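You operate a simulated robot arm through the tools that you are given. There is no shell and no other tool. Be economical: measure what you need, move in short steps, check, and stop when the job is done.

You are at the controls of a simulated robot arm. One attempt, no reset.

Task
Put things in order on the long table. At the end: the white napkin stands on top of the lemon jar; the grey napkin stands where the glass with the yellow rings stood; the glass with the yellow rings stands where the white flowered pot stood; the yellow rose stands on top of the glass with the blue rim; the white flowered pot stands on top of the brown bowl; whatever was shut is shut again. Leave all else as you found it, and nothing knocked over.

Only the result counts: the job must be done as asked and must still hold three seconds after the hand-in. Knocking over, shifting, dropping, spilling or breaking anything else fails it. Flat cloth is picked up by pressing the open fingertips on it (5 to 10 N) and closing them slowly along it; thin cloth reads only 2 to 8 mm in the jaws.

Robot
A 7-joint arm with a two-finger parallel gripper, fixed in place. Base frame: the origin is at the foot of the arm, x ahead of it, y to its left, z up; the work surface is at about z = 78. Units: cm, degrees, N and s.
With the tool pointing down near the work surface it reaches from about 22 to 68 cm from the base axis. Its first joint turns from -66.0 to 66.0 degrees. Payload 2.4 kg.
The TCP is the grasp point between the finger pads, 3 cm short of the fingertips. In the tool frame z runs along the fingers and y along their closing line. Largest opening 9.4 cm; finger width 2.8, thickness 1; the body of the gripper, 5 by 9.6 cm, starts 5.5 cm behind the TCP.
Orientation is that of the tool frame in the base frame, as [roll, pitch, yaw] about the fixed x, y, z axes, in that order (R = Rz(yaw) Ry(pitch) Rx(roll)). With the fingers straight down and closing along the base's y, the tool's x points along the base's -x, its y along +y and its z along -z.

Tools
- The arm moves only by the tool servo_tool. Its argument "increments" is a list of rows, each a list of 2 entries, a list of its own where there are three numbers: the shift along the base's x, y, z in units of 25 mm (1.0 is 25 mm), then the turn, a rotation vector about the base's x, y, z in units of 5 degrees (1.0 is 5 degrees). In form: [[[x, y, z], [ax, ay, az]], ...]. A call has 1 to 20 rows; each row shifts and turns the commanded pose from where the row before left it. "gripper" is the gripper command, from -1 (fully open) to 1 (shut), values between in proportion, set as the call begins (left out, the last holds). A call with a number of a shift or a turn outside -1 to 1 is refused whole. Rows are played at 5 a second. More than 5 cm and 8.6 degrees between two rows, or a gripper value outside its range, and nothing of the call is played. Where a pose cannot be reached the arm comes as near as it can. A force on the tool above 40 N (or 10 N above the force at the start of the call, whichever is more), or a blocked arm, ends the call early, and 0.2 s more pass. The fingers move at their own pace (about 15.3 cm/s each) and stop on an object; they squeeze with about 45 N. The grip force told is the motor's: it shows also when the fingers shut on nothing. Time passes only in rows, and 0.2 s behind the last, so rows that do not move let the fingers close. The reply holds the time, the measured pose of the TCP, the force on the tool along the base axes, the opening and the grip force, in the units named above and with some noise, with the torque about the TCP (base axes, N m) and any sound that the robot's microphone picked up.
- Cameras (640 x 400 px; columns grow to the right, rows downward): "scene" is fixed at [4.57, 51.02, 141.57]; the picture's right is [-0.43, -0.90, 0.00], its down [-0.73, 0.35, -0.59] and it looks along [0.53, -0.25, -0.81] (base axes); focal length 247 px, centre (320, 200). "wrist" rides on the gripper at [7.6, 1.4, -10.2] in the tool frame; the picture's right is [-0.18, 0.98, 0.00], its down [-0.75, -0.14, -0.64] and it looks along [-0.63, -0.12, 0.77] (tool axes); focal length 243 px, centre (320, 200). There is no depth. A picture from a camera that has moved, and an enlarged one, comes with that camera's place and axes in the base frame and with its lens.
- get_image(camera): a new picture of that camera. It takes no simulated time.
- zoom(camera, box): a new picture of the part [left, top, right, bottom] of that camera's present view, enlarged. It takes no simulated time.
- close_job(): hands the job in; it is judged then, once.

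Work in short steps. Places have to be worked out from the pictures, the camera data and where the tool is seen: move nearer, look again, correct. Check each grasp and each placing, and mend what went wrong. You have 120 turns and 76 pictures in all, those below and enlarged ones among them. Open the gripper and draw the arm clear of the work before you hand the job in, unless the task says otherwise; then end with one line.

The tools are called after "Request:" as a command line: name --argument value ..., lists and objects as JSON in quotes. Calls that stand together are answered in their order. servo_tool: Moves the arm, as the interface text tells. Its arguments: {"type":"object","properties":{"increments":{"type":"array","items":{"type":"array"}},"gripper":{"type":"number"}},"required":["increments"]} The other tools are called the same way: get_image (camera) takes a picture; zoom (camera, box) takes an enlarged picture of a part of a camera's view; close_job () hands the job in.

At the start:

```text
time: 0.0
tool_pos: [34.23, 23.79, 113.89]
ee_rot: [179.9, -0.1, -180.0]
wrist_force: [-0.4, 0.3, -0.8]
wrist_torque: [0.04, 0.02, -0.01]
opening: 9.39
finger_force: 0.1
```

scene: 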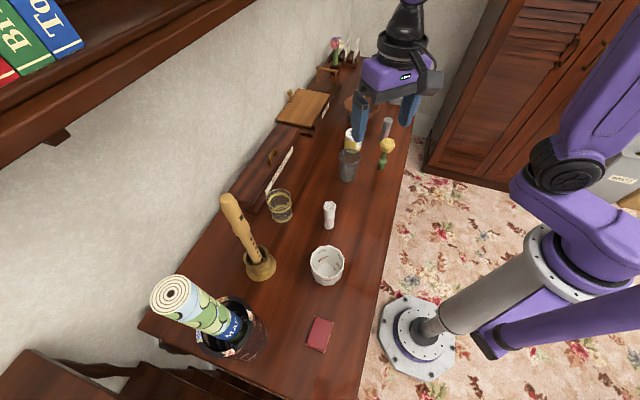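
wrist: 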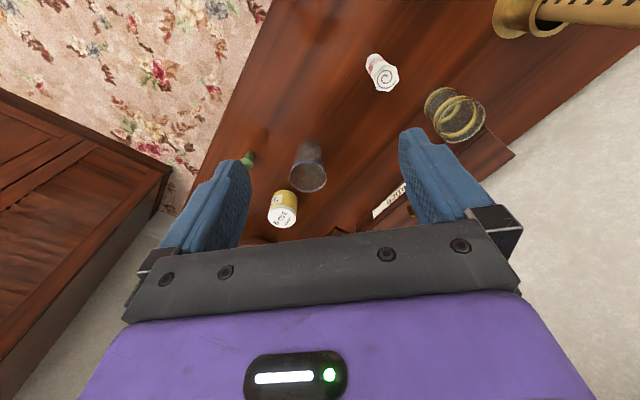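

I start by enlarging parts of the scene to identify the objects.

Request:
zoom --camera "scene" --box '[240, 30, 440, 155]'

Request:
zoom --camera "scene" --box '[220, 130, 420, 255]'

Request:
zoom --camera "scene" --box '[140, 240, 380, 390]'

```text
3.20 times, centred on (340, 92) of scene
camera zoom: at [4.57, 51.02, 141.57], right [-0.43, -0.9, 0.0], down [-0.73, 0.35, -0.59], along [0.53, -0.25, -0.81], focal length 789 px, centre (256, 544)
```

zoom: 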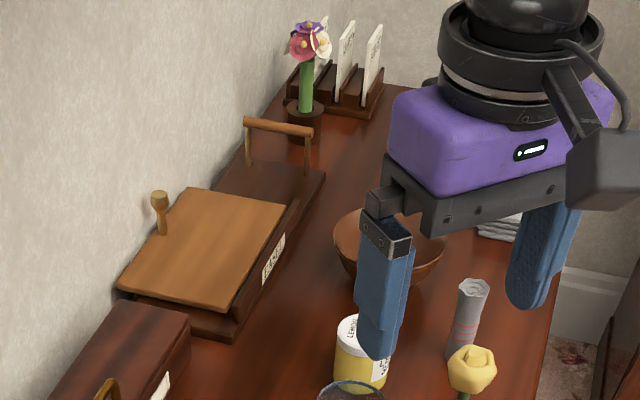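

```text
3.20 times, centred on (320, 192) of scene
camera zoom: at [4.57, 51.02, 141.57], right [-0.43, -0.9, 0.0], down [-0.73, 0.35, -0.59], along [0.53, -0.25, -0.81], focal length 789 px, centre (320, 224)
```

zoom: 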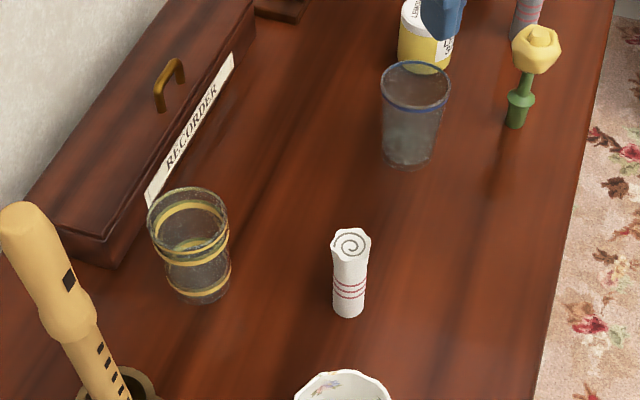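

```text
2.67 times, centred on (260, 315) of scene
camera zoom: at [4.57, 51.02, 141.57], right [-0.43, -0.9, 0.0], down [-0.73, 0.35, -0.59], along [0.53, -0.25, -0.81], focal length 658 px, centre (480, -107)
```

zoom: 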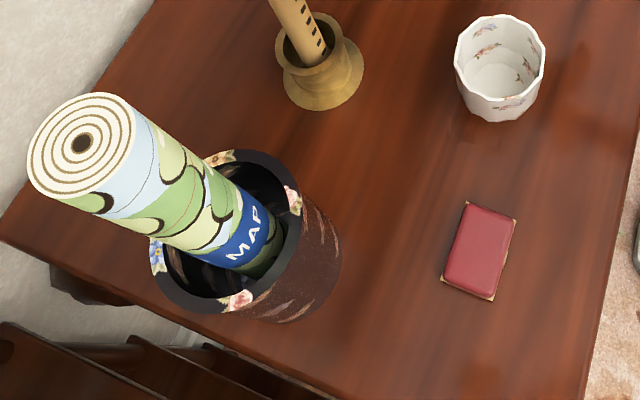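

The layout is clear, but the far end is hidden by the arm. I'll swing the tool back and to the right to see the bowl and the rose with the wrist camera.

Request:
servo_tool --increments '[[[0, -1, 0.5], [0, 0, 0]], [[0, -1, 0.5], [0, 0, 0]], [[0, -1, 0], [0, 0, 0]], [[0, -1, 0], [0, 0, 0]], [[0, -1, 0], [0, 0, 0]], [[0, -1, 0], [0, 0, 0]], [[0, -1, 0], [0, 0, 0]], [[0, -1, 0], [0, 0, 0]], [[0, 0, 0], [0, 0, 0]]]'

Request:
get_image --camera "wrist"

Request:
get_image --camera "scene"

```text
time: 2.0
tool_pos: [34.22, 3.65, 116.27]
ee_rot: [-179.9, 0.0, -180.0]
wrist_force: [0.3, 0.3, 0.8]
wrist_torque: [0.02, 0.02, -0.03]
opening: 9.41
finger_force: 0.2
```

```text
70 pictures are left
camera wrist: at [26.5, 5.15, 126.64], right [0.18, 0.98, 0.0], down [0.75, -0.14, 0.64], along [0.63, -0.12, -0.77], focal length 243 px, centre (320, 200)
```

wrist: 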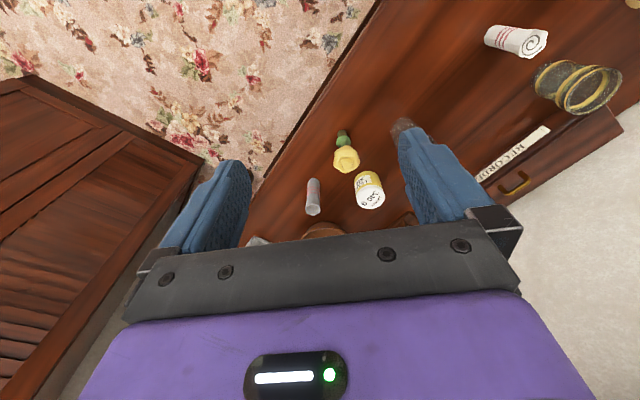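

```text
69 pictures are left
```

scene: 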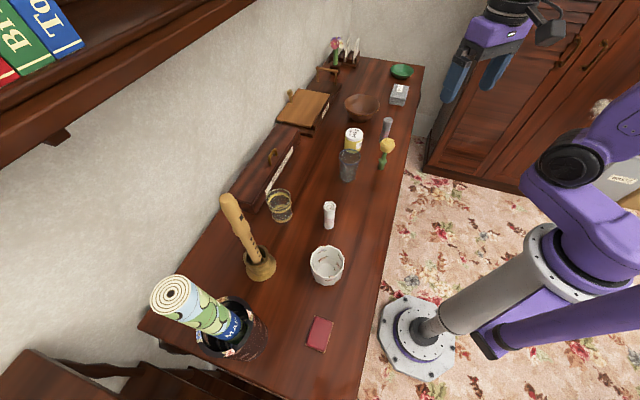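

Request:
zoom --camera "scene" --box '[310, 60, 438, 140]'

Request:
zoom --camera "scene" --box '[310, 115, 438, 195]'

```text
5.00 times, centred on (374, 100) of scene
camera zoom: at [4.57, 51.02, 141.57], right [-0.43, -0.9, 0.0], down [-0.73, 0.35, -0.59], along [0.53, -0.25, -0.81], focal length 1233 px, centre (50, 700)
```

zoom: 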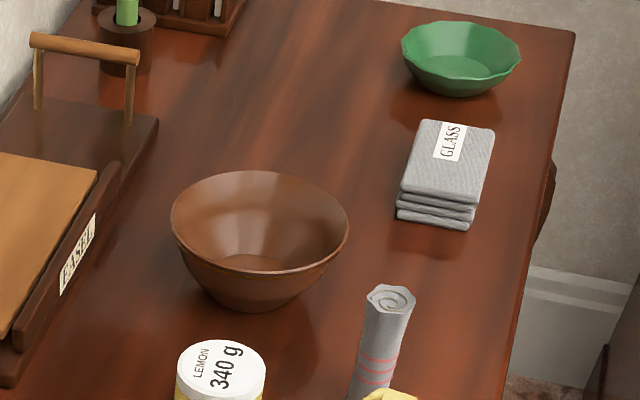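

```text
5.00 times, centred on (374, 155) of scene
camera zoom: at [4.57, 51.02, 141.57], right [-0.43, -0.9, 0.0], down [-0.73, 0.35, -0.59], along [0.53, -0.25, -0.81], focal length 1233 px, centre (50, 425)
```

zoom: 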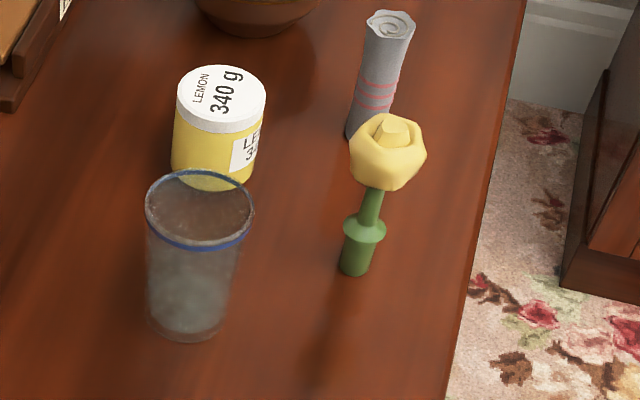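

The bowl sits at about (77.5, -2), beyond the tool-down reach, so I'll need an outward tilt there. I test that reach high above the table before gripping anything.

Request:
servo_tool --increments '[[[1, -0.2, 0], [0, -1, 0]], [[1, -0.2, 0], [0, -1, 0]], [[1, -0.2, 0], [0, -1, 0]], [[1, -0.2, 0], [0, -1, 0]], [[1, -0.2, 0], [0, -1, 0]], [[1, -0.2, 0], [0, -1, 0]], [[1, -0.2, 0], [0, -1, 0]], [[1, -0.2, 0], [0, -1, 0]], [[1, -0.2, 0], [0, -1, 0]], [[1, -0.2, 0], [0, 0, 0]], [[1, -0.2, -0.5], [0, 0, 0]], [[1, 0, -0.5], [0, 0, 0]], [[1, 0, -1], [0, 0, 0]], [[1, 0, -1], [0, 0, 0]], [[1, 0, 0], [0, 0, 0]], [[1, 0, 0], [0, 0, 0]], [[0, 0, 0], [0, 0, 0]]]'

Request:
get_image --camera "wrist"

```text
time: 5.6
tool_pos: [74.39, -1.7, 109.01]
ee_rot: [179.9, 44.9, 180.0]
wrist_force: [-0.5, 0.0, 0.6]
wrist_torque: [-0.02, -0.01, 0.02]
opening: 9.43
finger_force: 0.0
```

```text
66 pictures are left
camera wrist: at [61.66, -0.32, 110.79], right [0.13, 0.98, 0.13], down [0.08, -0.14, 0.99], along [0.99, -0.12, -0.1], focal length 243 px, centre (320, 200)
```

wrist: 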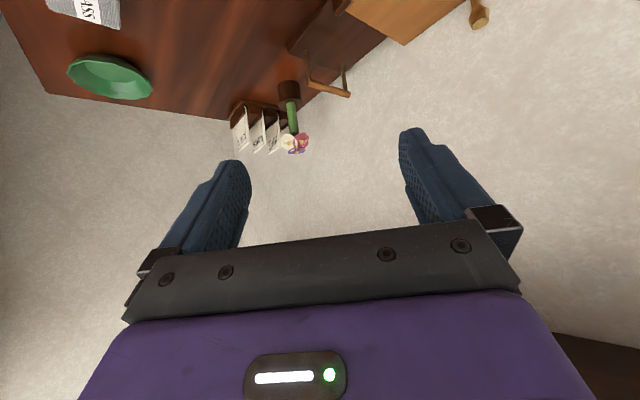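

The reach is fine at 45°, z = 109. Next I test lower, above the bowl.

Request:
servo_tool --increments '[[[0.6, 0, -1], [0, 0, 0]], [[0.5, 0, -1], [0, 0, 0]], [[0, 0, -1], [0, 0, 0]], [[0, 0, -1], [0, 0, 0]], [[0, 0, -1], [0, 0, 0]], [[0, 0, -1], [0, 0, 0]], [[0, 0, -0.8], [0, 0, 0]], [[0, 0, 0], [0, 0, 0]]]'

Request:
get_image --camera "scene"

```text
time: 7.4
tool_pos: [76.96, -1.61, 91.94]
ee_rot: [-179.9, 45.0, -180.0]
wrist_force: [1.0, -0.1, -0.3]
wrist_torque: [0.01, -0.02, -0.02]
opening: 9.38
finger_force: 0.1
```

```text
65 pictures are left
```

scene: 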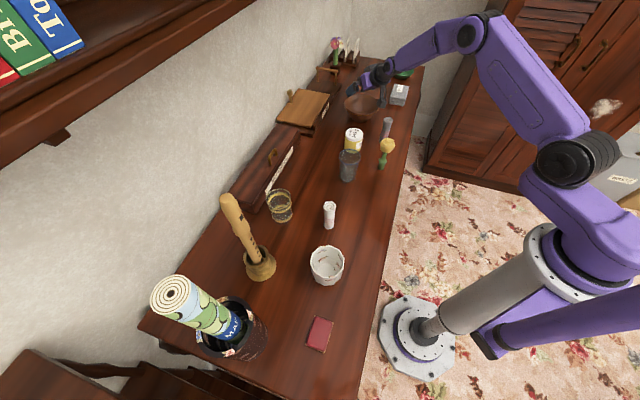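

The arm reaches over the bowl at 45°. I zoom in to check where the tool sits relative to the bowl.

Request:
zoom --camera "scene" --box '[310, 60, 438, 140]'

```text
5.00 times, centred on (374, 100) of scene
camera zoom: at [4.57, 51.02, 141.57], right [-0.43, -0.9, 0.0], down [-0.73, 0.35, -0.59], along [0.53, -0.25, -0.81], focal length 1233 px, centre (50, 700)
```

zoom: 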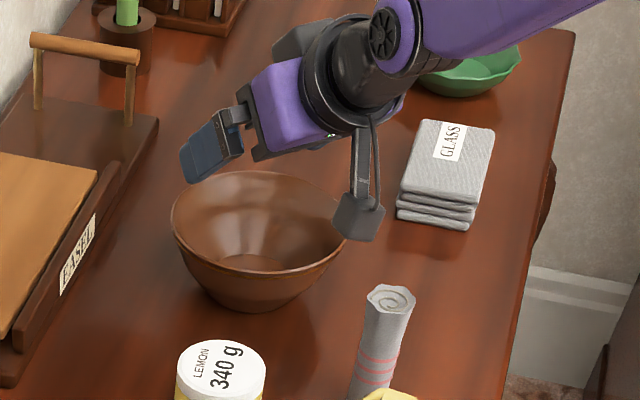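

At 45° the camera hangs low on the base side, near the grey napkin. I test a smaller tilt of 20° at the same place.

Request:
servo_tool --increments '[[[0, 0, 0.4], [0, 1, 0]], [[0, 0, 0], [0, 1, 0]], [[0, 0, 0], [0, 1, 0]], [[0, 0, 0], [0, 1, 0]], [[0.1, 0, 0], [0, 1, 0]], [[0, 0, -1], [0, 0, 0]], [[0, 0, 0], [0, 0, 0]]]'

```text
time: 9.0
tool_pos: [75.88, -1.16, 90.34]
ee_rot: [-179.9, 20.0, -180.0]
wrist_force: [-0.7, 0.1, 0.1]
wrist_torque: [-0.03, -0.02, -0.02]
opening: 9.38
finger_force: 0.1
out of reach, approached as far as the arm can: row 6
```

At 20° the arm falls about 1.3 cm short, so I'll use 30°. Next I lift, retreat and go look at the pot with the tool pointing down.

Request:
servo_tool --increments '[[[-0.2, 0, 1], [0, 0, 0]], [[-0.5, 0, 1], [0, 0, 0]], [[-1, 0, 1], [0, 1, 0]], [[-1, 0, 1], [0, 1, 0]], [[-1, 0, 1], [0, 1, 0]], [[-1, 0, 1], [0, 1, 0]], [[-1, 0, 1], [0, 0, 0]], [[-1, 0, 0.8], [0, 0, 0]], [[-1, 0, 0], [0, 0, 0]], [[-1, 0, 0], [0, 0, 0]], [[-1, 0, 0], [0, 0, 0]], [[-1, 0, 0], [0, 0, 0]], [[-1, 0, 0], [0, 0, 0]], [[-1, 0, 0], [0, 0, 0]], [[-1, 0, 0], [0, 0, 0]], [[-1, 0, 0], [0, 0, 0]], [[-1, 0.3, 0], [0, 0, 1]], [[-1, 0.5, 0], [0, 0, 1]], [[-1, 0.5, 0], [0, 0, 1]], [[-1, 0.5, 0], [0, 0, 1]]]'

Request:
servo_tool --increments '[[[-1, 0.9, 0], [0, 0, 1]], [[-1, 0.9, 0], [0, 0, 1]], [[-1, 0.9, 0], [0, 0, 1]], [[-1, 0.9, 0], [0, 0, 1]], [[-1, 0.9, 0], [0, 0, 1]], [[-0.6, 0.9, 0], [0, 0, 1]], [[0, 0.9, 0], [0, 0, 1]], [[0, 0.9, 0], [0, 0, 1]], [[0, 0.7, 0], [0, 0, 0]], [[0, 0, 0], [0, 0, 0]]]'

Request:
get_image --camera "wrist"

```text
time: 13.2
tool_pos: [29.16, 3.14, 109.99]
ee_rot: [-179.9, 0.0, -159.9]
wrist_force: [-0.1, -1.4, -0.1]
wrist_torque: [0.02, -0.01, 0.01]
opening: 9.41
finger_force: 0.1
```

```text
time: 15.4
tool_pos: [14.85, 23.01, 109.86]
ee_rot: [-180.0, -0.1, -120.1]
wrist_force: [0.3, 0.0, 0.1]
wrist_torque: [-0.02, 0.01, 0.02]
opening: 9.42
finger_force: 0.0
```

```text
63 pictures are left
camera wrist: at [9.76, 17.06, 120.13], right [-0.76, 0.65, 0.0], down [0.5, 0.58, 0.64], along [0.42, 0.49, -0.77], focal length 243 px, centre (320, 200)
```

wrist: 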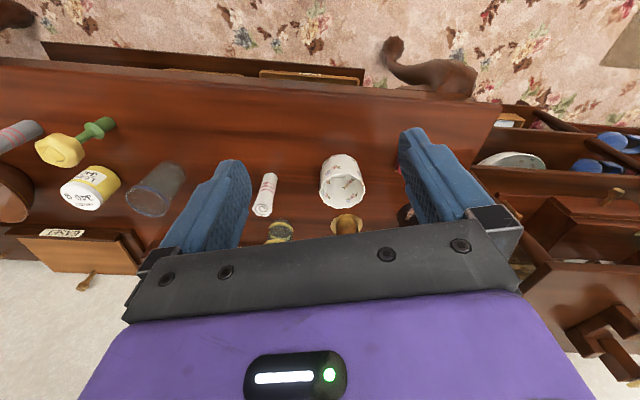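

Request:
zoom --camera "wrist" --box '[230, 125, 430, 250]'

Request:
zoom --camera "scene" --box '[290, 230, 370, 280]'

```text
3.20 times, centred on (330, 188) of wrist
camera zoom: at [9.76, 17.06, 120.13], right [-0.76, 0.65, 0.0], down [0.5, 0.58, 0.64], along [0.42, 0.49, -0.77], focal length 776 px, centre (288, 240)
```

zoom: 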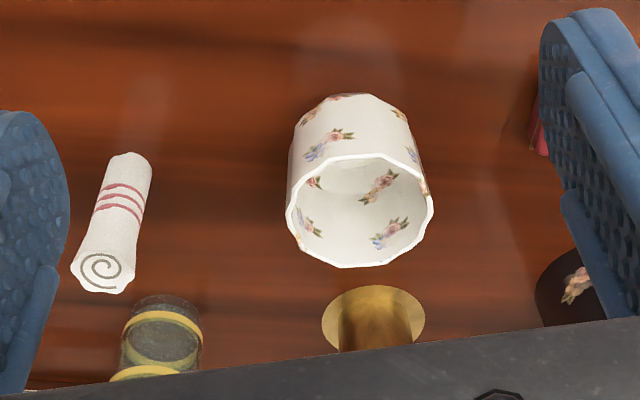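

```text
8.00 times, centred on (330, 255) of scene
camera zoom: at [4.57, 51.02, 141.57], right [-0.43, -0.9, 0.0], down [-0.73, 0.35, -0.59], along [0.53, -0.25, -0.81], focal length 1973 px, centre (240, -240)
```

zoom: 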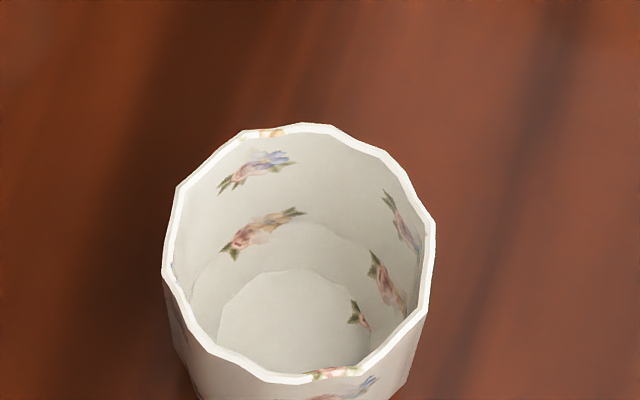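

Triangulating the pot rim gives a centre of (24.1, 40.0), height 85.7 and diameter about 8.1. I move to a pre-grasp above it with a 30° outward tilt.

Request:
servo_tool --increments '[[[0.4625, 0.85, -0.6], [0.856, -0.517, 0]], [[0.4625, 0.85, -0.6], [0.856, -0.517, 0]], [[0.4625, 0.85, -0.6], [0.856, -0.517, 0]], [[0.4625, 0.85, -0.6], [0.856, -0.517, 0]], [[0.4625, 0.85, -0.6], [0.856, -0.517, 0]], [[0.4625, 0.85, -0.6], [0.856, -0.517, 0]], [[0.4625, 0.85, -0.6], [0, 0, -0.22]], [[0.4625, 0.85, -0.6], [0, 0, 0]], [[0, 0, 0], [0, 0, 0]]]'

Request:
zoom --camera "scene" --box '[250, 200, 410, 300]'

Request:
get_image --camera "wrist"

```text
time: 17.4
tool_pos: [24.25, 39.2, 98.45]
ee_rot: [-179.4, 30.0, -120.9]
wrist_force: [-0.2, 0.1, -0.2]
wrist_torque: [-0.03, -0.01, 0.01]
opening: 9.4
finger_force: 0.1
out of reach, approached as far as the arm can: row 6
```

```text
4.00 times, centred on (330, 250) of scene
camera zoom: at [4.57, 51.02, 141.57], right [-0.43, -0.9, 0.0], down [-0.73, 0.35, -0.59], along [0.53, -0.25, -0.81], focal length 986 px, centre (280, 0)
```

zoom: 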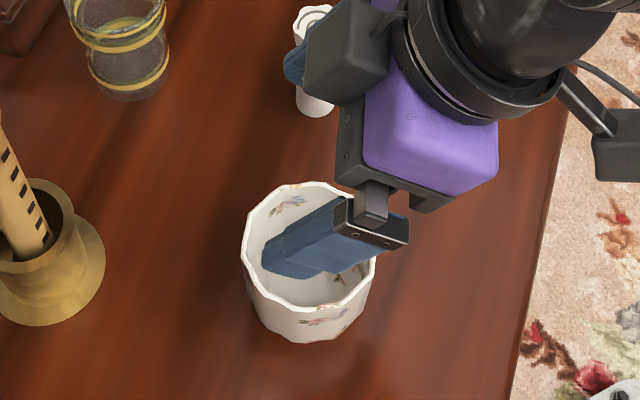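

```text
59 pictures are left
camera wrist: at [16.69, 30.02, 103.5], right [-0.76, 0.65, 0.08], down [0.29, 0.22, 0.93], along [0.59, 0.73, -0.35], focal length 243 px, centre (320, 200)
```

wrist: 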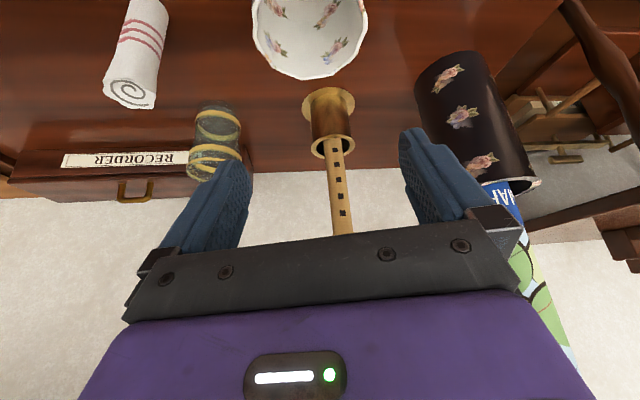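

The report says row 6 was out of reach, but the pose is only about 0.8 cm off. I nudge down a bit to see whether the error grows.

Request:
servo_tool --increments '[[[0, 0, -0.5], [0, 0, 0]], [[0, 0, -0.5], [0, 0, 0]], [[0, 0, 0], [0, 0, 0]]]'

```text
time: 18.2
tool_pos: [24.33, 39.23, 95.99]
ee_rot: [-179.4, 30.1, -121.0]
wrist_force: [-0.5, 0.4, 0.3]
wrist_torque: [0.02, 0.01, -0.02]
opening: 9.41
finger_force: 0.0
```

The arm tracks fine. I align over the pot axis and descend until the tips are just at rim height, then look.

Request:
servo_tool --increments '[[[-0.08, 0.31, 0], [0, 0, 0]], [[0, 0, -0.8], [0, 0, 0]], [[0, 0, -0.8], [0, 0, 0]], [[0, 0, -0.8], [0, 0, 0]], [[0, 0, -0.6], [0, 0, 0]], [[0, 0, 0], [0, 0, 0]]]'

Request:
zoom --camera "scene" --box '[270, 220, 398, 300]'

Request:
get_image --camera "wrist"

```text
time: 19.6
tool_pos: [23.94, 39.92, 88.16]
ee_rot: [-179.5, 30.1, -120.9]
wrist_force: [0.3, 0.2, 0.2]
wrist_torque: [0.01, -0.03, 0.0]
opening: 9.4
finger_force: 0.0
```

```text
5.00 times, centred on (334, 260) of scene
camera zoom: at [4.57, 51.02, 141.57], right [-0.43, -0.9, 0.0], down [-0.73, 0.35, -0.59], along [0.53, -0.25, -0.81], focal length 1233 px, centre (250, -100)
```

zoom: 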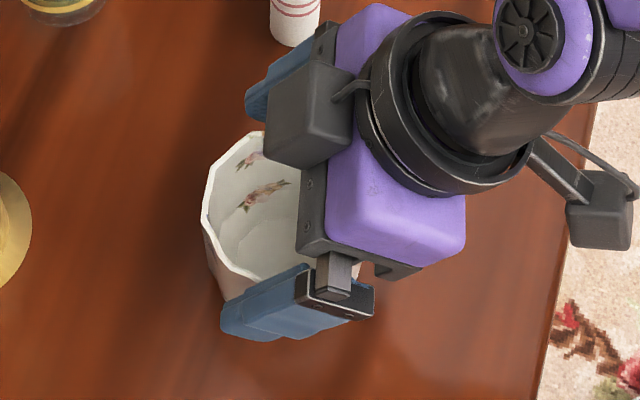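

```text
57 pictures are left
camera wrist: at [16.45, 30.63, 93.27], right [-0.76, 0.65, 0.08], down [0.29, 0.21, 0.93], along [0.59, 0.73, -0.35], focal length 243 px, centre (320, 200)
```

wrist: 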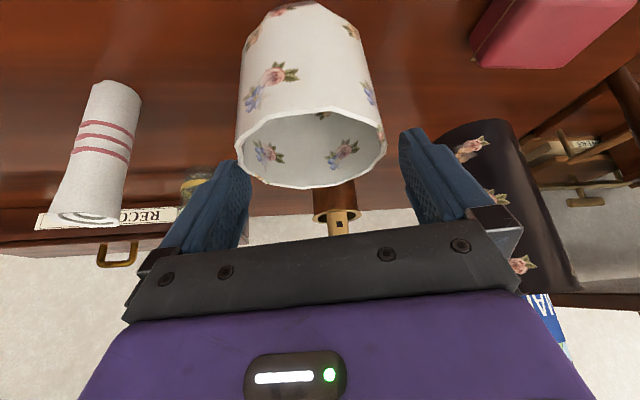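

The view shows the pot about 0.25 cm off towards the lower-azimuth finger. I correct for that and descend to grip height.

Request:
servo_tool --increments '[[[0.1, -0.06, 0], [0, 0, 0]], [[0, 0, -0.5], [0, 0, 0]], [[0, 0, -0.55], [0, 0, 0]], [[0, 0, -0.53], [0, 0, 0]], [[0, 0, 0], [0, 0, 0]]]'

Request:
get_image --camera "wrist"

```text
time: 20.8
tool_pos: [24.33, 39.9, 84.47]
ee_rot: [-179.4, 30.0, -121.0]
wrist_force: [-0.5, -0.2, -0.3]
wrist_torque: [0.03, 0.05, 0.03]
opening: 9.4
finger_force: 0.1
```

```text
56 pictures are left
camera wrist: at [16.81, 30.61, 89.57], right [-0.76, 0.65, 0.08], down [0.29, 0.22, 0.93], along [0.59, 0.73, -0.35], focal length 243 px, centre (320, 200)
```

wrist: 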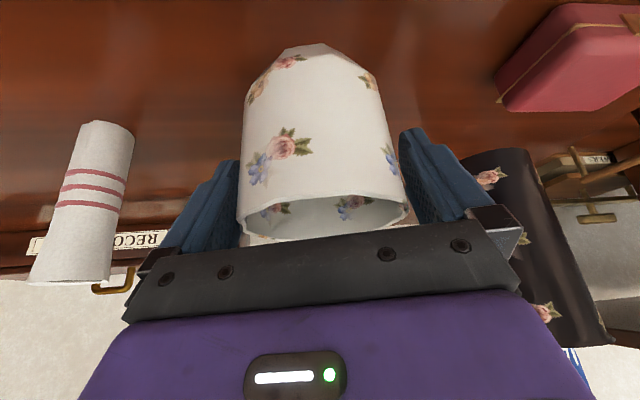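

The pot is between the fingers with no contact, so I close.

Request:
servo_tool --increments '[[[0, 0, 0], [0, 0, 0]], [[0, 0, 0], [0, 0, 0]], [[0, 0, 0], [0, 0, 0]], [[0, 0, 0], [0, 0, 0]]]' --gripper 1

```text
time: 21.8
tool_pos: [24.25, 39.91, 84.47]
ee_rot: [-179.4, 30.0, -120.9]
wrist_force: [-0.3, 1.1, 0.0]
wrist_torque: [0.02, -0.01, -0.01]
opening: 8.37
finger_force: 45.2
```

The pot is gripped at 8.37 cm. I lift it straight up.

Request:
servo_tool --increments '[[[0, 0, 0.3], [0, 0, 0]], [[0, 0, 0.7], [0, 0, 0]], [[0, 0, 1], [0, 0, 0]], [[0, 0, 1], [0, 0, 0]], [[0, 0, 1], [0, 0, 0]], [[0, 0, 1], [0, 0, 0]], [[0, 0, 1], [0, 0, 0]], [[0, 0, 1], [0, 0, 0]], [[0, 0, 0], [0, 0, 0]]]'

Request:
get_image --camera "wrist"

```text
time: 23.8
tool_pos: [24.22, 39.92, 102.11]
ee_rot: [-179.5, 29.9, -121.0]
wrist_force: [0.6, 0.4, -2.5]
wrist_torque: [0.01, -0.03, -0.02]
opening: 8.36
finger_force: 44.5
```

```text
55 pictures are left
camera wrist: at [16.76, 30.72, 107.11], right [-0.76, 0.65, 0.08], down [0.29, 0.22, 0.93], along [0.59, 0.73, -0.35], focal length 243 px, centre (320, 200)
```

wrist: 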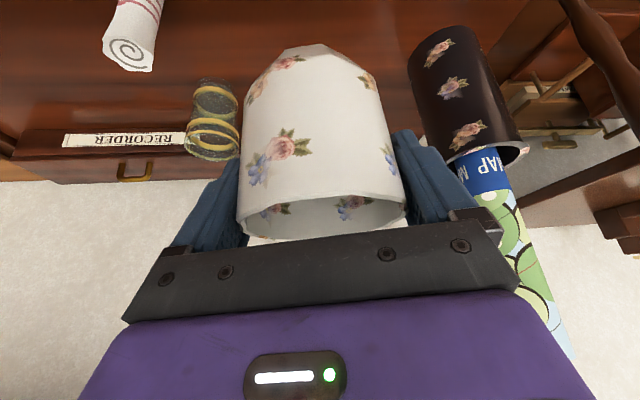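

The pot is held firmly and upright. I swing it round towards the bowl's azimuth at a safe height.

Request:
servo_tool --increments '[[[0.84, -0.976, 0.05], [0, 0, -0.711]], [[0.84, -0.976, 0.05], [0, 0, -0.711]], [[0.84, -0.976, 0.05], [0, 0, -0.711]], [[0.84, -0.976, 0.05], [0, 0, -0.711]], [[0.84, -0.976, 0.05], [0, 0, -0.711]], [[0.84, -0.976, 0.05], [0, 0, -0.711]], [[0.84, -0.976, 0.05], [0, 0, -0.711]], [[0.84, -0.976, 0.05], [0, 0, -0.711]], [[0.84, -0.976, 0.05], [0, 0, -0.711]], [[0.84, -0.976, 0.05], [0, 0, -0.711]], [[0.84, -0.976, 0.05], [0, 0, -0.711]], [[0.84, -0.976, 0.05], [0, 0, -0.711]], [[0.84, -0.976, 0.05], [0, 0, -0.711]], [[0.84, -0.976, 0.05], [0, 0, -0.711]], [[0.84, -0.976, 0.05], [0, 0, -0.711]], [[0.84, -0.976, 0.05], [0, 0, -0.711]], [[0.84, -0.976, 0.05], [0, 0, -0.711]], [[0, 0, 0], [0, 0, 0]]]'

```text
time: 27.6
tool_pos: [59.81, -1.54, 103.95]
ee_rot: [-179.4, 30.0, 178.7]
wrist_force: [-0.3, 0.8, -1.8]
wrist_torque: [0.0, -0.02, -0.01]
opening: 8.33
finger_force: 45.4
```

To pin down the bowl I need a second view without the pot in the way. I shift left 16 cm and look.

Request:
servo_tool --increments '[[[0, 0.92, 0], [0, 0, 0]], [[0, 0.92, 0], [0, 0, 0]], [[0, 0.92, 0], [0, 0, 0]], [[0, 0.92, 0], [0, 0, 0]], [[0, 0.92, 0], [0, 0, 0]], [[0, 0.92, 0], [0, 0, 0]], [[0, 0.92, 0], [0, 0, 0]], [[0, 0, 0], [0, 0, 0]]]'

Request:
get_image --camera "wrist"

```text
time: 29.4
tool_pos: [60.07, 14.66, 104.16]
ee_rot: [-179.4, 30.0, 178.7]
wrist_force: [0.5, -0.1, -1.6]
wrist_torque: [0.03, 0.02, -0.01]
opening: 8.34
finger_force: 44.8
```

```text
54 pictures are left
camera wrist: at [48.21, 16.39, 109.17], right [0.19, 0.98, 0.08], down [0.33, -0.14, 0.93], along [0.93, -0.15, -0.35], focal length 243 px, centre (320, 200)
```

wrist: 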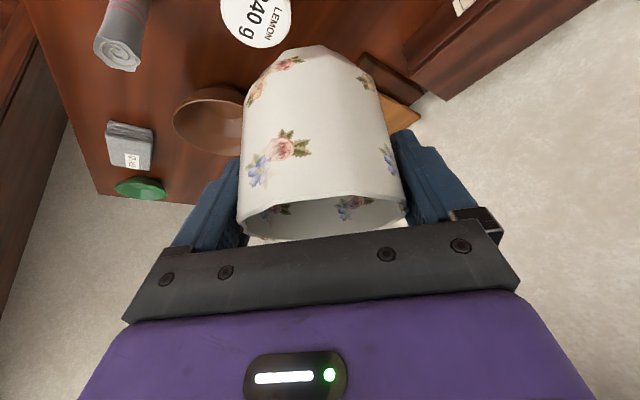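

The bowl is still partly hidden, so I shift 6 cm more.

Request:
servo_tool --increments '[[[0, 0.8, 0], [0, 0, 0]], [[0, 0.8, 0], [0, 0, 0]], [[0, 0.8, 0], [0, 0, 0]], [[0, 0, 0], [0, 0, 0]]]'

Request:
zoom --camera "wrist" --box '[30, 0, 286, 160]'

```text
time: 30.4
tool_pos: [59.85, 20.64, 103.95]
ee_rot: [-179.4, 30.0, 178.7]
wrist_force: [0.3, -0.1, -2.2]
wrist_torque: [0.0, -0.06, 0.0]
opening: 8.35
finger_force: 44.7
```

```text
2.50 times, centred on (158, 80) of wrist
camera zoom: at [48.1, 22.36, 109.13], right [0.19, 0.98, 0.08], down [0.33, -0.14, 0.93], along [0.93, -0.15, -0.35], focal length 606 px, centre (725, 500)
```

zoom: 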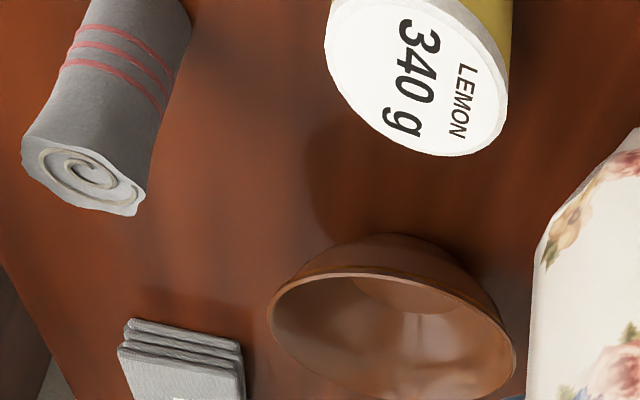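

Bowl estimates converge around (77.5, -3), with some lateral uncertainty. I'll bring the pot above it and compare it directly in the scene view.

Request:
servo_tool --increments '[[[0.706, -0.944, 0], [0, 0, 0]], [[0.706, -0.944, 0], [0, 0, 0]], [[0.706, -0.944, 0], [0, 0, 0]], [[0.706, -0.944, 0], [0, 0, 0]], [[0.706, -0.944, 0], [0, 0, 0]], [[0.706, -0.944, 0], [0, 0, 0]], [[0.706, -0.944, 0], [0, 0, 0]], [[0.706, -0.944, -0.5], [0, 0, 0]], [[0.706, -0.944, -0.5], [0, 0, 0]], [[0.706, -0.944, -0.8], [0, 0, 0]], [[0, 0, -0.8], [0, 0, 0]], [[0, 0, 0], [0, 0, 0]]]'

Request:
zoom --camera "scene" --box '[310, 60, 438, 140]'

```text
time: 33.0
tool_pos: [77.49, -3.25, 97.69]
ee_rot: [-179.4, 30.0, 178.6]
wrist_force: [-1.4, 0.2, -1.3]
wrist_torque: [-0.01, -0.03, 0.04]
opening: 8.34
finger_force: 44.9
```

```text
5.00 times, centred on (374, 100) of scene
camera zoom: at [4.58, 51.02, 141.57], right [-0.43, -0.9, 0.0], down [-0.73, 0.35, -0.59], along [0.53, -0.25, -0.81], focal length 1233 px, centre (50, 700)
```

zoom: 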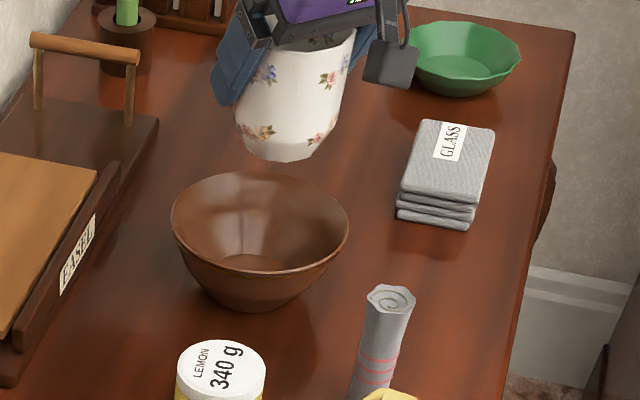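

Laterally the scene view agrees with the model. I'll check how the pot sits in the hand with a zoomed wrist view.

Request:
get_image --camera "wrist"

Request:
zoom --camera "scene" --box '[338, 70, 402, 110]'

```text
51 pictures are left
camera wrist: at [65.64, -1.42, 102.68], right [0.19, 0.98, 0.08], down [0.33, -0.14, 0.93], along [0.93, -0.15, -0.35], focal length 243 px, centre (320, 200)
```

wrist: 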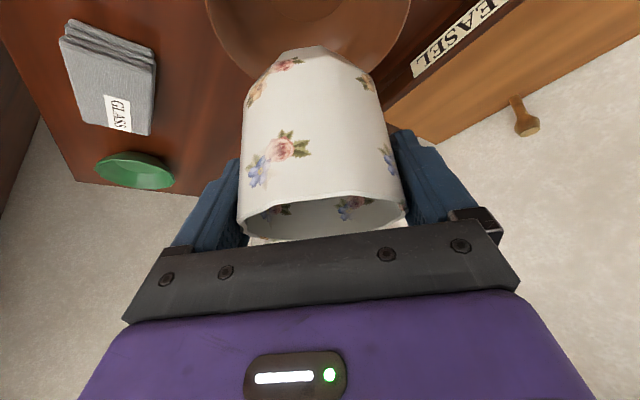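

```text
10.00 times, centred on (370, 90) of scene
camera zoom: at [4.58, 51.02, 141.57], right [-0.43, -0.9, 0.0], down [-0.73, 0.35, -0.59], along [0.53, -0.25, -0.81], focal length 2466 px, centre (-180, 1300)
```

zoom: 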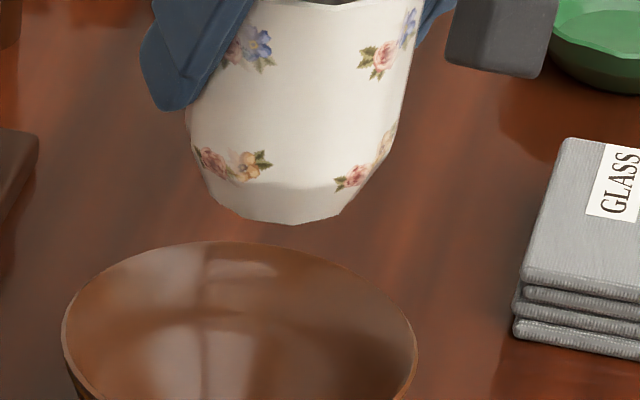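

Combined views put the bowl axis at about (77.75, -2.9). I shift slightly and descend to just above the expected contact.

Request:
servo_tool --increments '[[[0.1, 0.12, 0], [0, 0, 0]], [[0, 0, -0.8], [0, 0, 0]], [[0, 0, -0.8], [0, 0, 0]], [[0, 0, -0.8], [0, 0, 0]], [[0, 0, -0.8], [0, 0, 0]], [[0, 0, -0.5], [0, 0, 0]], [[0, 0, 0], [0, 0, 0]]]'

Request:
zoom --camera "scene" --box '[326, 70, 406, 120]'

```text
time: 34.6
tool_pos: [78.19, -2.89, 89.1]
ee_rot: [-179.3, 31.3, 178.8]
wrist_force: [4.3, 1.1, 34.7]
wrist_torque: [0.01, 0.15, 0.02]
opening: 8.31
finger_force: 45.1
```

```text
8.00 times, centred on (366, 95) of scene
camera zoom: at [4.5, 51.03, 141.57], right [-0.43, -0.9, 0.0], down [-0.73, 0.35, -0.59], along [0.53, -0.25, -0.81], focal length 1973 px, centre (-48, 1040)
```

zoom: 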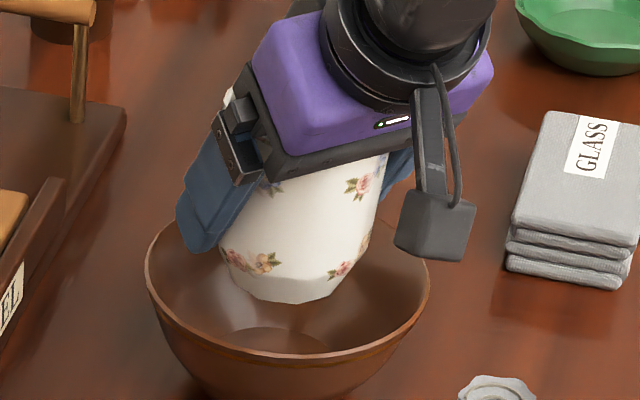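

Contact of 35 N at z = 89 means the pot bottom rests at rim height (about 84.3). The pot has slid up about 2 cm in the grip, so the bowl acts as a closed support. I relieve the pressing force before releasing.

Request:
servo_tool --increments '[[[0, 0, 0.1], [0, 0, 0]], [[0, 0, 0.1], [0, 0, 0]], [[0, 0, 0], [0, 0, 0]]]'

```text
time: 35.4
tool_pos: [78.01, -2.9, 89.06]
ee_rot: [-179.3, 30.5, 178.7]
wrist_force: [6.0, 0.7, 20.3]
wrist_torque: [-0.11, -0.53, 0.03]
opening: 8.32
finger_force: 45.4
```

Request:
servo_tool --increments '[[[0, 0, 0.1], [0, 0, 0]], [[0, 0, 0.1], [0, 0, 0]], [[0, 0, 0], [0, 0, 0]]]'

Request:
zoom --camera "scene" --box '[326, 70, 406, 120]'

Request:
get_image --camera "wrist"

```text
time: 36.2
tool_pos: [77.7, -2.96, 89.11]
ee_rot: [-179.4, 29.8, 178.6]
wrist_force: [2.3, -0.7, 4.2]
wrist_torque: [-0.05, -0.21, -0.03]
opening: 8.27
finger_force: 44.3
```

```text
8.00 times, centred on (366, 95) of scene
camera zoom: at [4.57, 51.02, 141.57], right [-0.43, -0.9, 0.0], down [-0.73, 0.35, -0.59], along [0.53, -0.25, -0.81], focal length 1973 px, centre (-48, 1040)
```

zoom: 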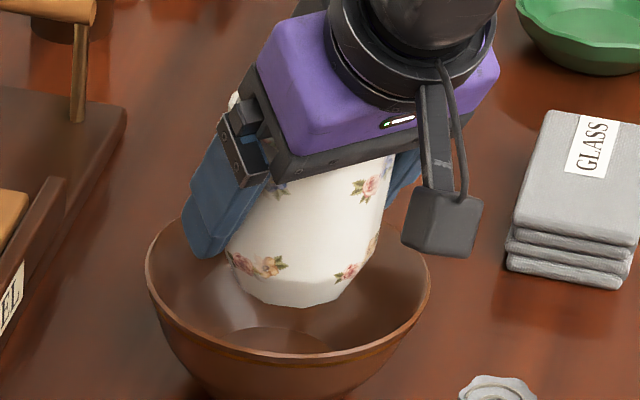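

```text
47 pictures are left
camera wrist: at [65.89, -1.07, 94.28], right [0.19, 0.98, 0.08], down [0.33, -0.14, 0.93], along [0.92, -0.15, -0.35], focal length 243 px, centre (320, 200)
```

wrist: 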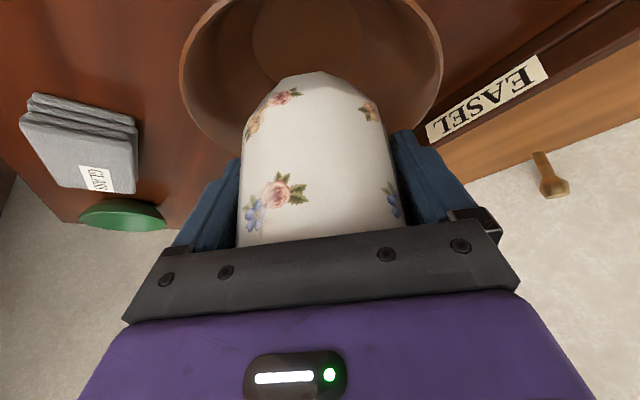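

Both views agree that the pot is resting upright at rim level, with little residual force. I release.

Request:
servo_tool --increments '[[[0, 0, 0], [0, 0, 0]], [[0, 0, 0], [0, 0, 0]], [[0, 0, 0], [0, 0, 0]]]' --gripper -1

Request:
zoom --camera "scene" --box '[326, 70, 406, 120]'

```text
time: 37.0
tool_pos: [77.73, -2.84, 89.34]
ee_rot: [-179.3, 29.9, 178.6]
wrist_force: [-0.8, 0.5, -0.1]
wrist_torque: [0.01, 0.02, 0.03]
opening: 9.38
finger_force: 0.1
```

```text
8.00 times, centred on (366, 95) of scene
camera zoom: at [4.57, 51.02, 141.57], right [-0.43, -0.9, 0.0], down [-0.73, 0.35, -0.59], along [0.53, -0.25, -0.81], focal length 1973 px, centre (-48, 1040)
```

zoom: 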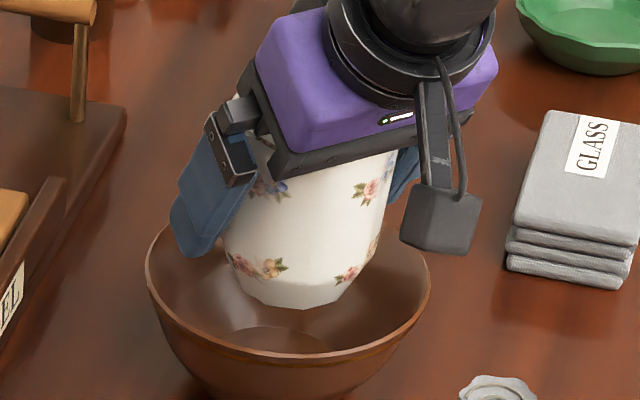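

The pot stayed in place when freed. I retract along the tool axis.

Request:
servo_tool --increments '[[[-0.2, 0, 0.35], [0, 0, 0]], [[-0.4, 0, 0.7], [0, 0, 0]], [[-0.5, 0, 0.866], [0, 0, 0]], [[-0.5, 0, 0.866], [0, 0, 0]], [[-0.5, 0, 0.866], [0, 0, 0]], [[-0.5, 0, 0.866], [0, 0, 0]], [[-0.5, 0, 0.866], [0, 0, 0]], [[-0.5, 0, 0.866], [0, 0, 0]], [[0, 0, 0], [0, 0, 0]]]'

Request:
zoom --camera "scene" --box '[326, 70, 406, 120]'

Request:
get_image --camera "wrist"

```text
time: 39.0
tool_pos: [68.81, -3.13, 104.6]
ee_rot: [-179.4, 29.9, 178.7]
wrist_force: [-0.5, -0.1, 0.2]
wrist_torque: [0.02, -0.01, -0.02]
opening: 9.42
finger_force: 0.0
```

```text
8.00 times, centred on (366, 95) of scene
camera zoom: at [4.57, 51.02, 141.57], right [-0.43, -0.9, 0.0], down [-0.73, 0.35, -0.59], along [0.53, -0.25, -0.81], focal length 1973 px, centre (-48, 1040)
```

zoom: 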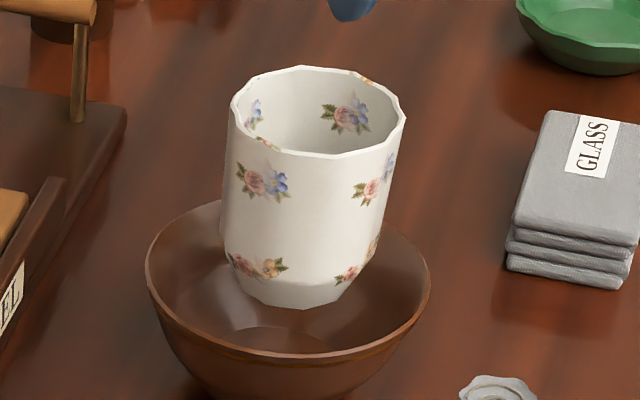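

```text
44 pictures are left
camera wrist: at [57.02, -1.28, 109.78], right [0.19, 0.98, 0.08], down [0.33, -0.14, 0.93], along [0.93, -0.15, -0.35], focal length 243 px, centre (320, 200)
```

wrist: 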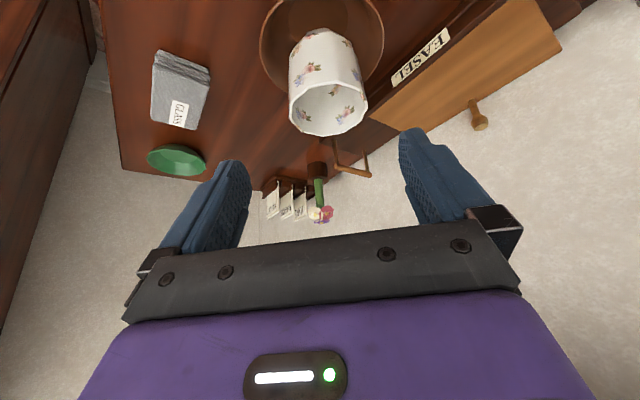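

The pot stands upright on the bowl. I go to view the yellow-ringed glass with the tool pointing straight down.

Request:
servo_tool --increments '[[[-0.97, 0.83, 0.1], [0.02, 1, 0]], [[-0.97, 0.83, 0.1], [0.02, 1, 0]], [[-0.97, 0.83, 0.1], [0.02, 1, 0]], [[-0.97, 0.83, 0.1], [0.02, 1, 0]], [[-0.97, 0.83, 0.1], [0.02, 1, 0]], [[-0.97, 0.83, 0.1], [0.02, 1, 0]], [[-0.97, 0.83, 0.1], [0, 0, 0.926]], [[-0.97, 0.83, 0.1], [0, 0, 0.926]], [[-0.97, 0.83, 0.1], [0, 0, 0.926]], [[-0.97, 0.83, 0.1], [0, 0, 0.926]], [[-0.97, 0.83, 0.1], [0, 0, 0.926]], [[-0.97, 0.83, 0.1], [0, 0, 0.926]], [[-0.97, 0.83, 0.1], [0, 0, 0.926]], [[-0.97, 0.83, 0.1], [0, 0, 0.926]], [[-0.97, 0.83, 0.1], [0, 0, 0.926]], [[-0.97, 0.83, 0.1], [0, 0, 0.926]], [[0, 0, 0], [0, 0, 0]]]'

Request:
zoom --camera "wrist" --box '[230, 60, 486, 220]'

Request:
zoom --camera "scene" --box '[240, 165, 360, 240]'

```text
time: 42.6
tool_pos: [29.7, 30.5, 108.56]
ee_rot: [-179.3, 0.1, -134.8]
wrist_force: [0.7, 0.7, -0.1]
wrist_torque: [-0.03, 0.0, -0.01]
opening: 9.39
finger_force: 0.1
```

```text
2.50 times, centred on (358, 140) of wrist
camera zoom: at [23.07, 26.2, 118.77], right [-0.57, 0.82, -0.01], down [0.63, 0.44, 0.64], along [0.54, 0.36, -0.77], focal length 606 px, centre (225, 350)
```

zoom: 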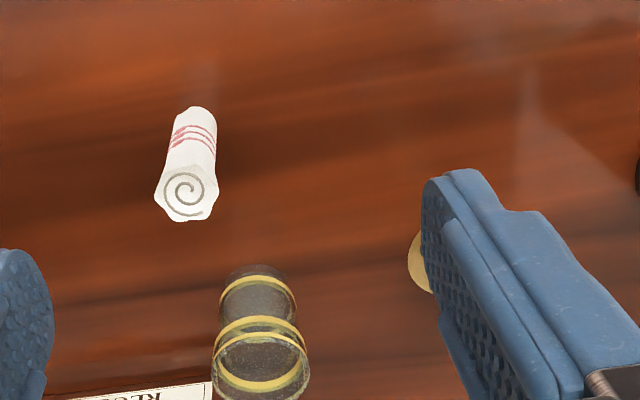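

```text
5.33 times, centred on (300, 202) of scene
camera zoom: at [4.57, 51.02, 141.57], right [-0.43, -0.9, 0.0], down [-0.73, 0.35, -0.59], along [0.53, -0.25, -0.81], focal length 1315 px, centre (427, 187)
```

zoom: 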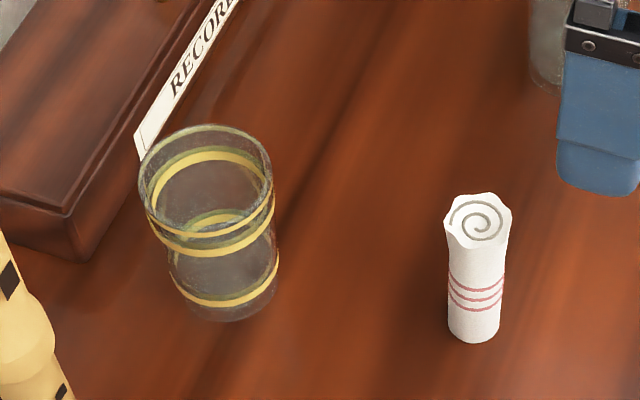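

Triangulated: yellow-ringed glass at (45.5, 44.0) with its rim at z ≈ 87.2 and diameter 6.9; white napkin at (36.9, 32.7) with its top at 87.5. I move above the glass.

Request:
servo_tool --increments '[[[0.903, 0.771, 0], [0, 0, -0.24]], [[0.903, 0.771, 0], [0, 0, 0]], [[0.903, 0.771, -0.6], [0, 0, 0]], [[0.903, 0.771, -0.8], [0, 0, 0]], [[0.903, 0.771, -0.8], [0, 0, 0]], [[0.903, 0.771, -0.8], [0, 0, 0]], [[0.903, 0.771, -0.8], [0, 0, 0]], [[0, 0, -0.8], [0, 0, 0]], [[0, 0, 0], [0, 0, 0]]]'

Request:
get_image --camera "wrist"

Request:
zoom --camera "scene" --box '[230, 150, 350, 225]'

```text
time: 44.6
tool_pos: [45.82, 44.14, 97.34]
ee_rot: [-179.4, -0.1, -136.2]
wrist_force: [1.0, 0.7, 0.1]
wrist_torque: [-0.01, -0.01, -0.02]
opening: 9.41
finger_force: 0.0
```

```text
41 pictures are left
camera wrist: at [38.98, 40.04, 107.59], right [-0.55, 0.84, -0.01], down [0.64, 0.43, 0.64], along [0.54, 0.34, -0.77], focal length 243 px, centre (320, 200)
```

wrist: 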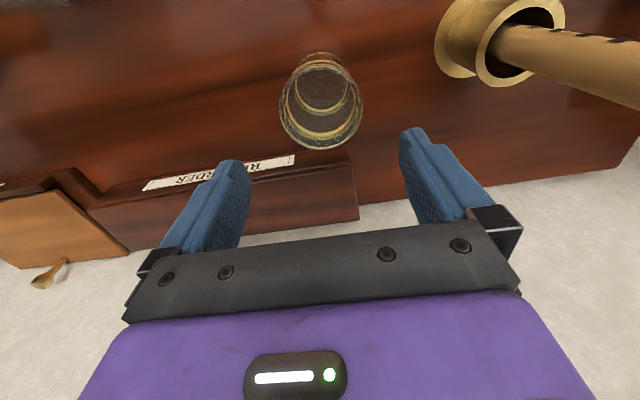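

```text
5.33 times, centred on (290, 188) of scene
camera zoom: at [4.57, 51.02, 141.57], right [-0.43, -0.9, 0.0], down [-0.73, 0.35, -0.59], along [0.53, -0.25, -0.81], focal length 1315 px, centre (480, 267)
```

zoom: 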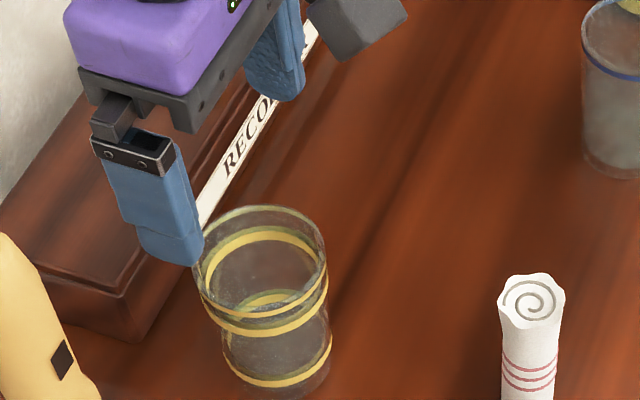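

The nearer view puts the glass at about (45.2, 43.8). I correct and descend around it.

Request:
servo_tool --increments '[[[-0.25, -0.12, 0], [0, 0, 0]], [[0, 0, -0.8], [0, 0, 0]], [[0, 0, -0.8], [0, 0, 0]], [[0, 0, -0.8], [0, 0, 0]], [[0, 0, -0.8], [0, 0, 0]], [[0, 0, -0.8], [0, 0, 0]], [[0, 0, -0.6], [0, 0, 0]], [[0, 0, -0.6], [0, 0, 0]], [[0, 0, 0], [0, 0, 0]]]'

Request:
get_image --camera "wrist"

```text
time: 46.6
tool_pos: [45.25, 43.82, 84.26]
ee_rot: [-179.3, -0.1, -136.2]
wrist_force: [0.1, 0.1, 0.8]
wrist_torque: [0.0, 0.01, -0.02]
opening: 9.4
finger_force: 0.2
```

```text
39 pictures are left
camera wrist: at [38.44, 39.67, 94.5], right [-0.55, 0.84, -0.01], down [0.64, 0.43, 0.64], along [0.54, 0.35, -0.77], focal length 243 px, centre (320, 200)
```

wrist: 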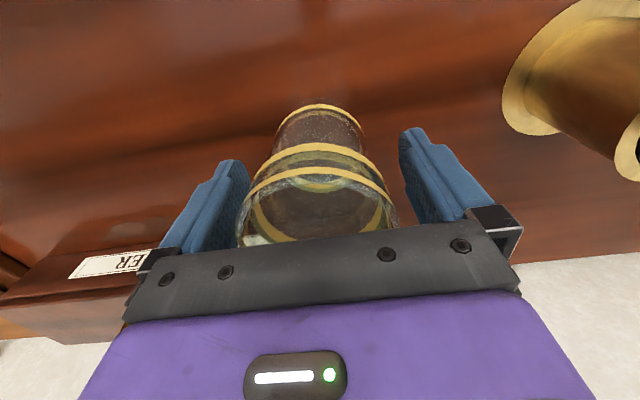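

The glass is centred between the fingers, so I close.

Request:
servo_tool --increments '[[[0, 0, 0], [0, 0, 0]], [[0, 0, 0], [0, 0, 0]], [[0, 0, 0], [0, 0, 0]], [[0, 0, 0], [0, 0, 0]]]' --gripper 1

Request:
servo_tool --increments '[[[0, 0, 0.3], [0, 0, 0]], [[0, 0, 0.8], [0, 0, 0]], [[0, 0, 1], [0, 0, 0]], [[0, 0, 1], [0, 0, 0]], [[0, 0, 1], [0, 0, 0]], [[0, 0, 1], [0, 0, 0]], [[0, 0, 0.9], [0, 0, 0]], [[0, 0, 0], [0, 0, 0]]]'

```text
time: 47.6
tool_pos: [45.22, 43.81, 84.36]
ee_rot: [-179.3, 0.0, -136.2]
wrist_force: [1.5, 1.3, 1.1]
wrist_torque: [0.05, 0.01, -0.03]
opening: 6.61
finger_force: 44.8
```

```text
time: 49.4
tool_pos: [45.43, 43.59, 99.25]
ee_rot: [-179.3, 0.0, -136.2]
wrist_force: [0.7, -0.6, -1.5]
wrist_torque: [0.0, 0.03, 0.03]
opening: 6.65
finger_force: 45.0
```

The glass is gripped at 6.6 cm. I carry it to the pot's old spot at (24.05, 39.9).

Request:
servo_tool --increments '[[[-0.947, -0.167, 0], [0, 0, 0.333]], [[-0.947, -0.167, 0], [0, 0, 0.333]], [[-0.947, -0.167, 0], [0, 0, 0.333]], [[-0.947, -0.167, 0], [0, 0, 0.333]], [[-0.947, -0.167, 0], [0, 0, 0.333]], [[-0.947, -0.167, 0], [0, 0, 0.333]], [[-0.947, -0.167, 0], [0, 0, 0.333]], [[-0.947, -0.167, 0], [0, 0, 0.333]], [[-0.947, -0.167, 0], [0, 0, 0.333]], [[0, 0, -0.9], [0, 0, 0]], [[0, 0, -0.9], [0, 0, 0]], [[0, 0, -0.9], [0, 0, 0]], [[0, 0, -0.9], [0, 0, 0]], [[0, 0, -0.8], [0, 0, 0]], [[0, 0, -0.6], [0, 0, 0]], [[0, 0, 0], [0, 0, 0]]]'

```text
time: 52.8
tool_pos: [23.95, 39.64, 86.71]
ee_rot: [-179.3, 0.0, -121.1]
wrist_force: [0.2, -0.5, -1.6]
wrist_torque: [-0.01, -0.01, 0.01]
opening: 6.62
finger_force: 45.0
```

Request:
servo_tool --increments '[[[0.08, 0.11, -0.3], [0, 0, 0]], [[0, 0, -0.3], [0, 0, 0]], [[0, 0, -0.2], [0, 0, 0]], [[0, 0, -0.1], [0, 0, 0]], [[0, 0, 0], [0, 0, 0]]]'

```text
time: 54.0
tool_pos: [24.14, 40.13, 84.65]
ee_rot: [-179.3, 0.0, -121.2]
wrist_force: [-0.3, -0.1, -2.5]
wrist_torque: [0.04, 0.01, 0.01]
opening: 6.61
finger_force: 44.9
```

Still no contact, so I lower in small steps until it touches.

Request:
servo_tool --increments '[[[0, 0, -0.1], [0, 0, 0]], [[0, 0, -0.04], [0, 0, 0]], [[0, 0, -0.04], [0, 0, 0]], [[0, 0, 0], [0, 0, 0]]]'

```text
time: 55.0
tool_pos: [24.24, 40.35, 84.1]
ee_rot: [-179.3, 0.0, -121.2]
wrist_force: [0.5, -7.9, 22.5]
wrist_torque: [-0.08, 0.36, 0.13]
opening: 6.6
finger_force: 45.4
```

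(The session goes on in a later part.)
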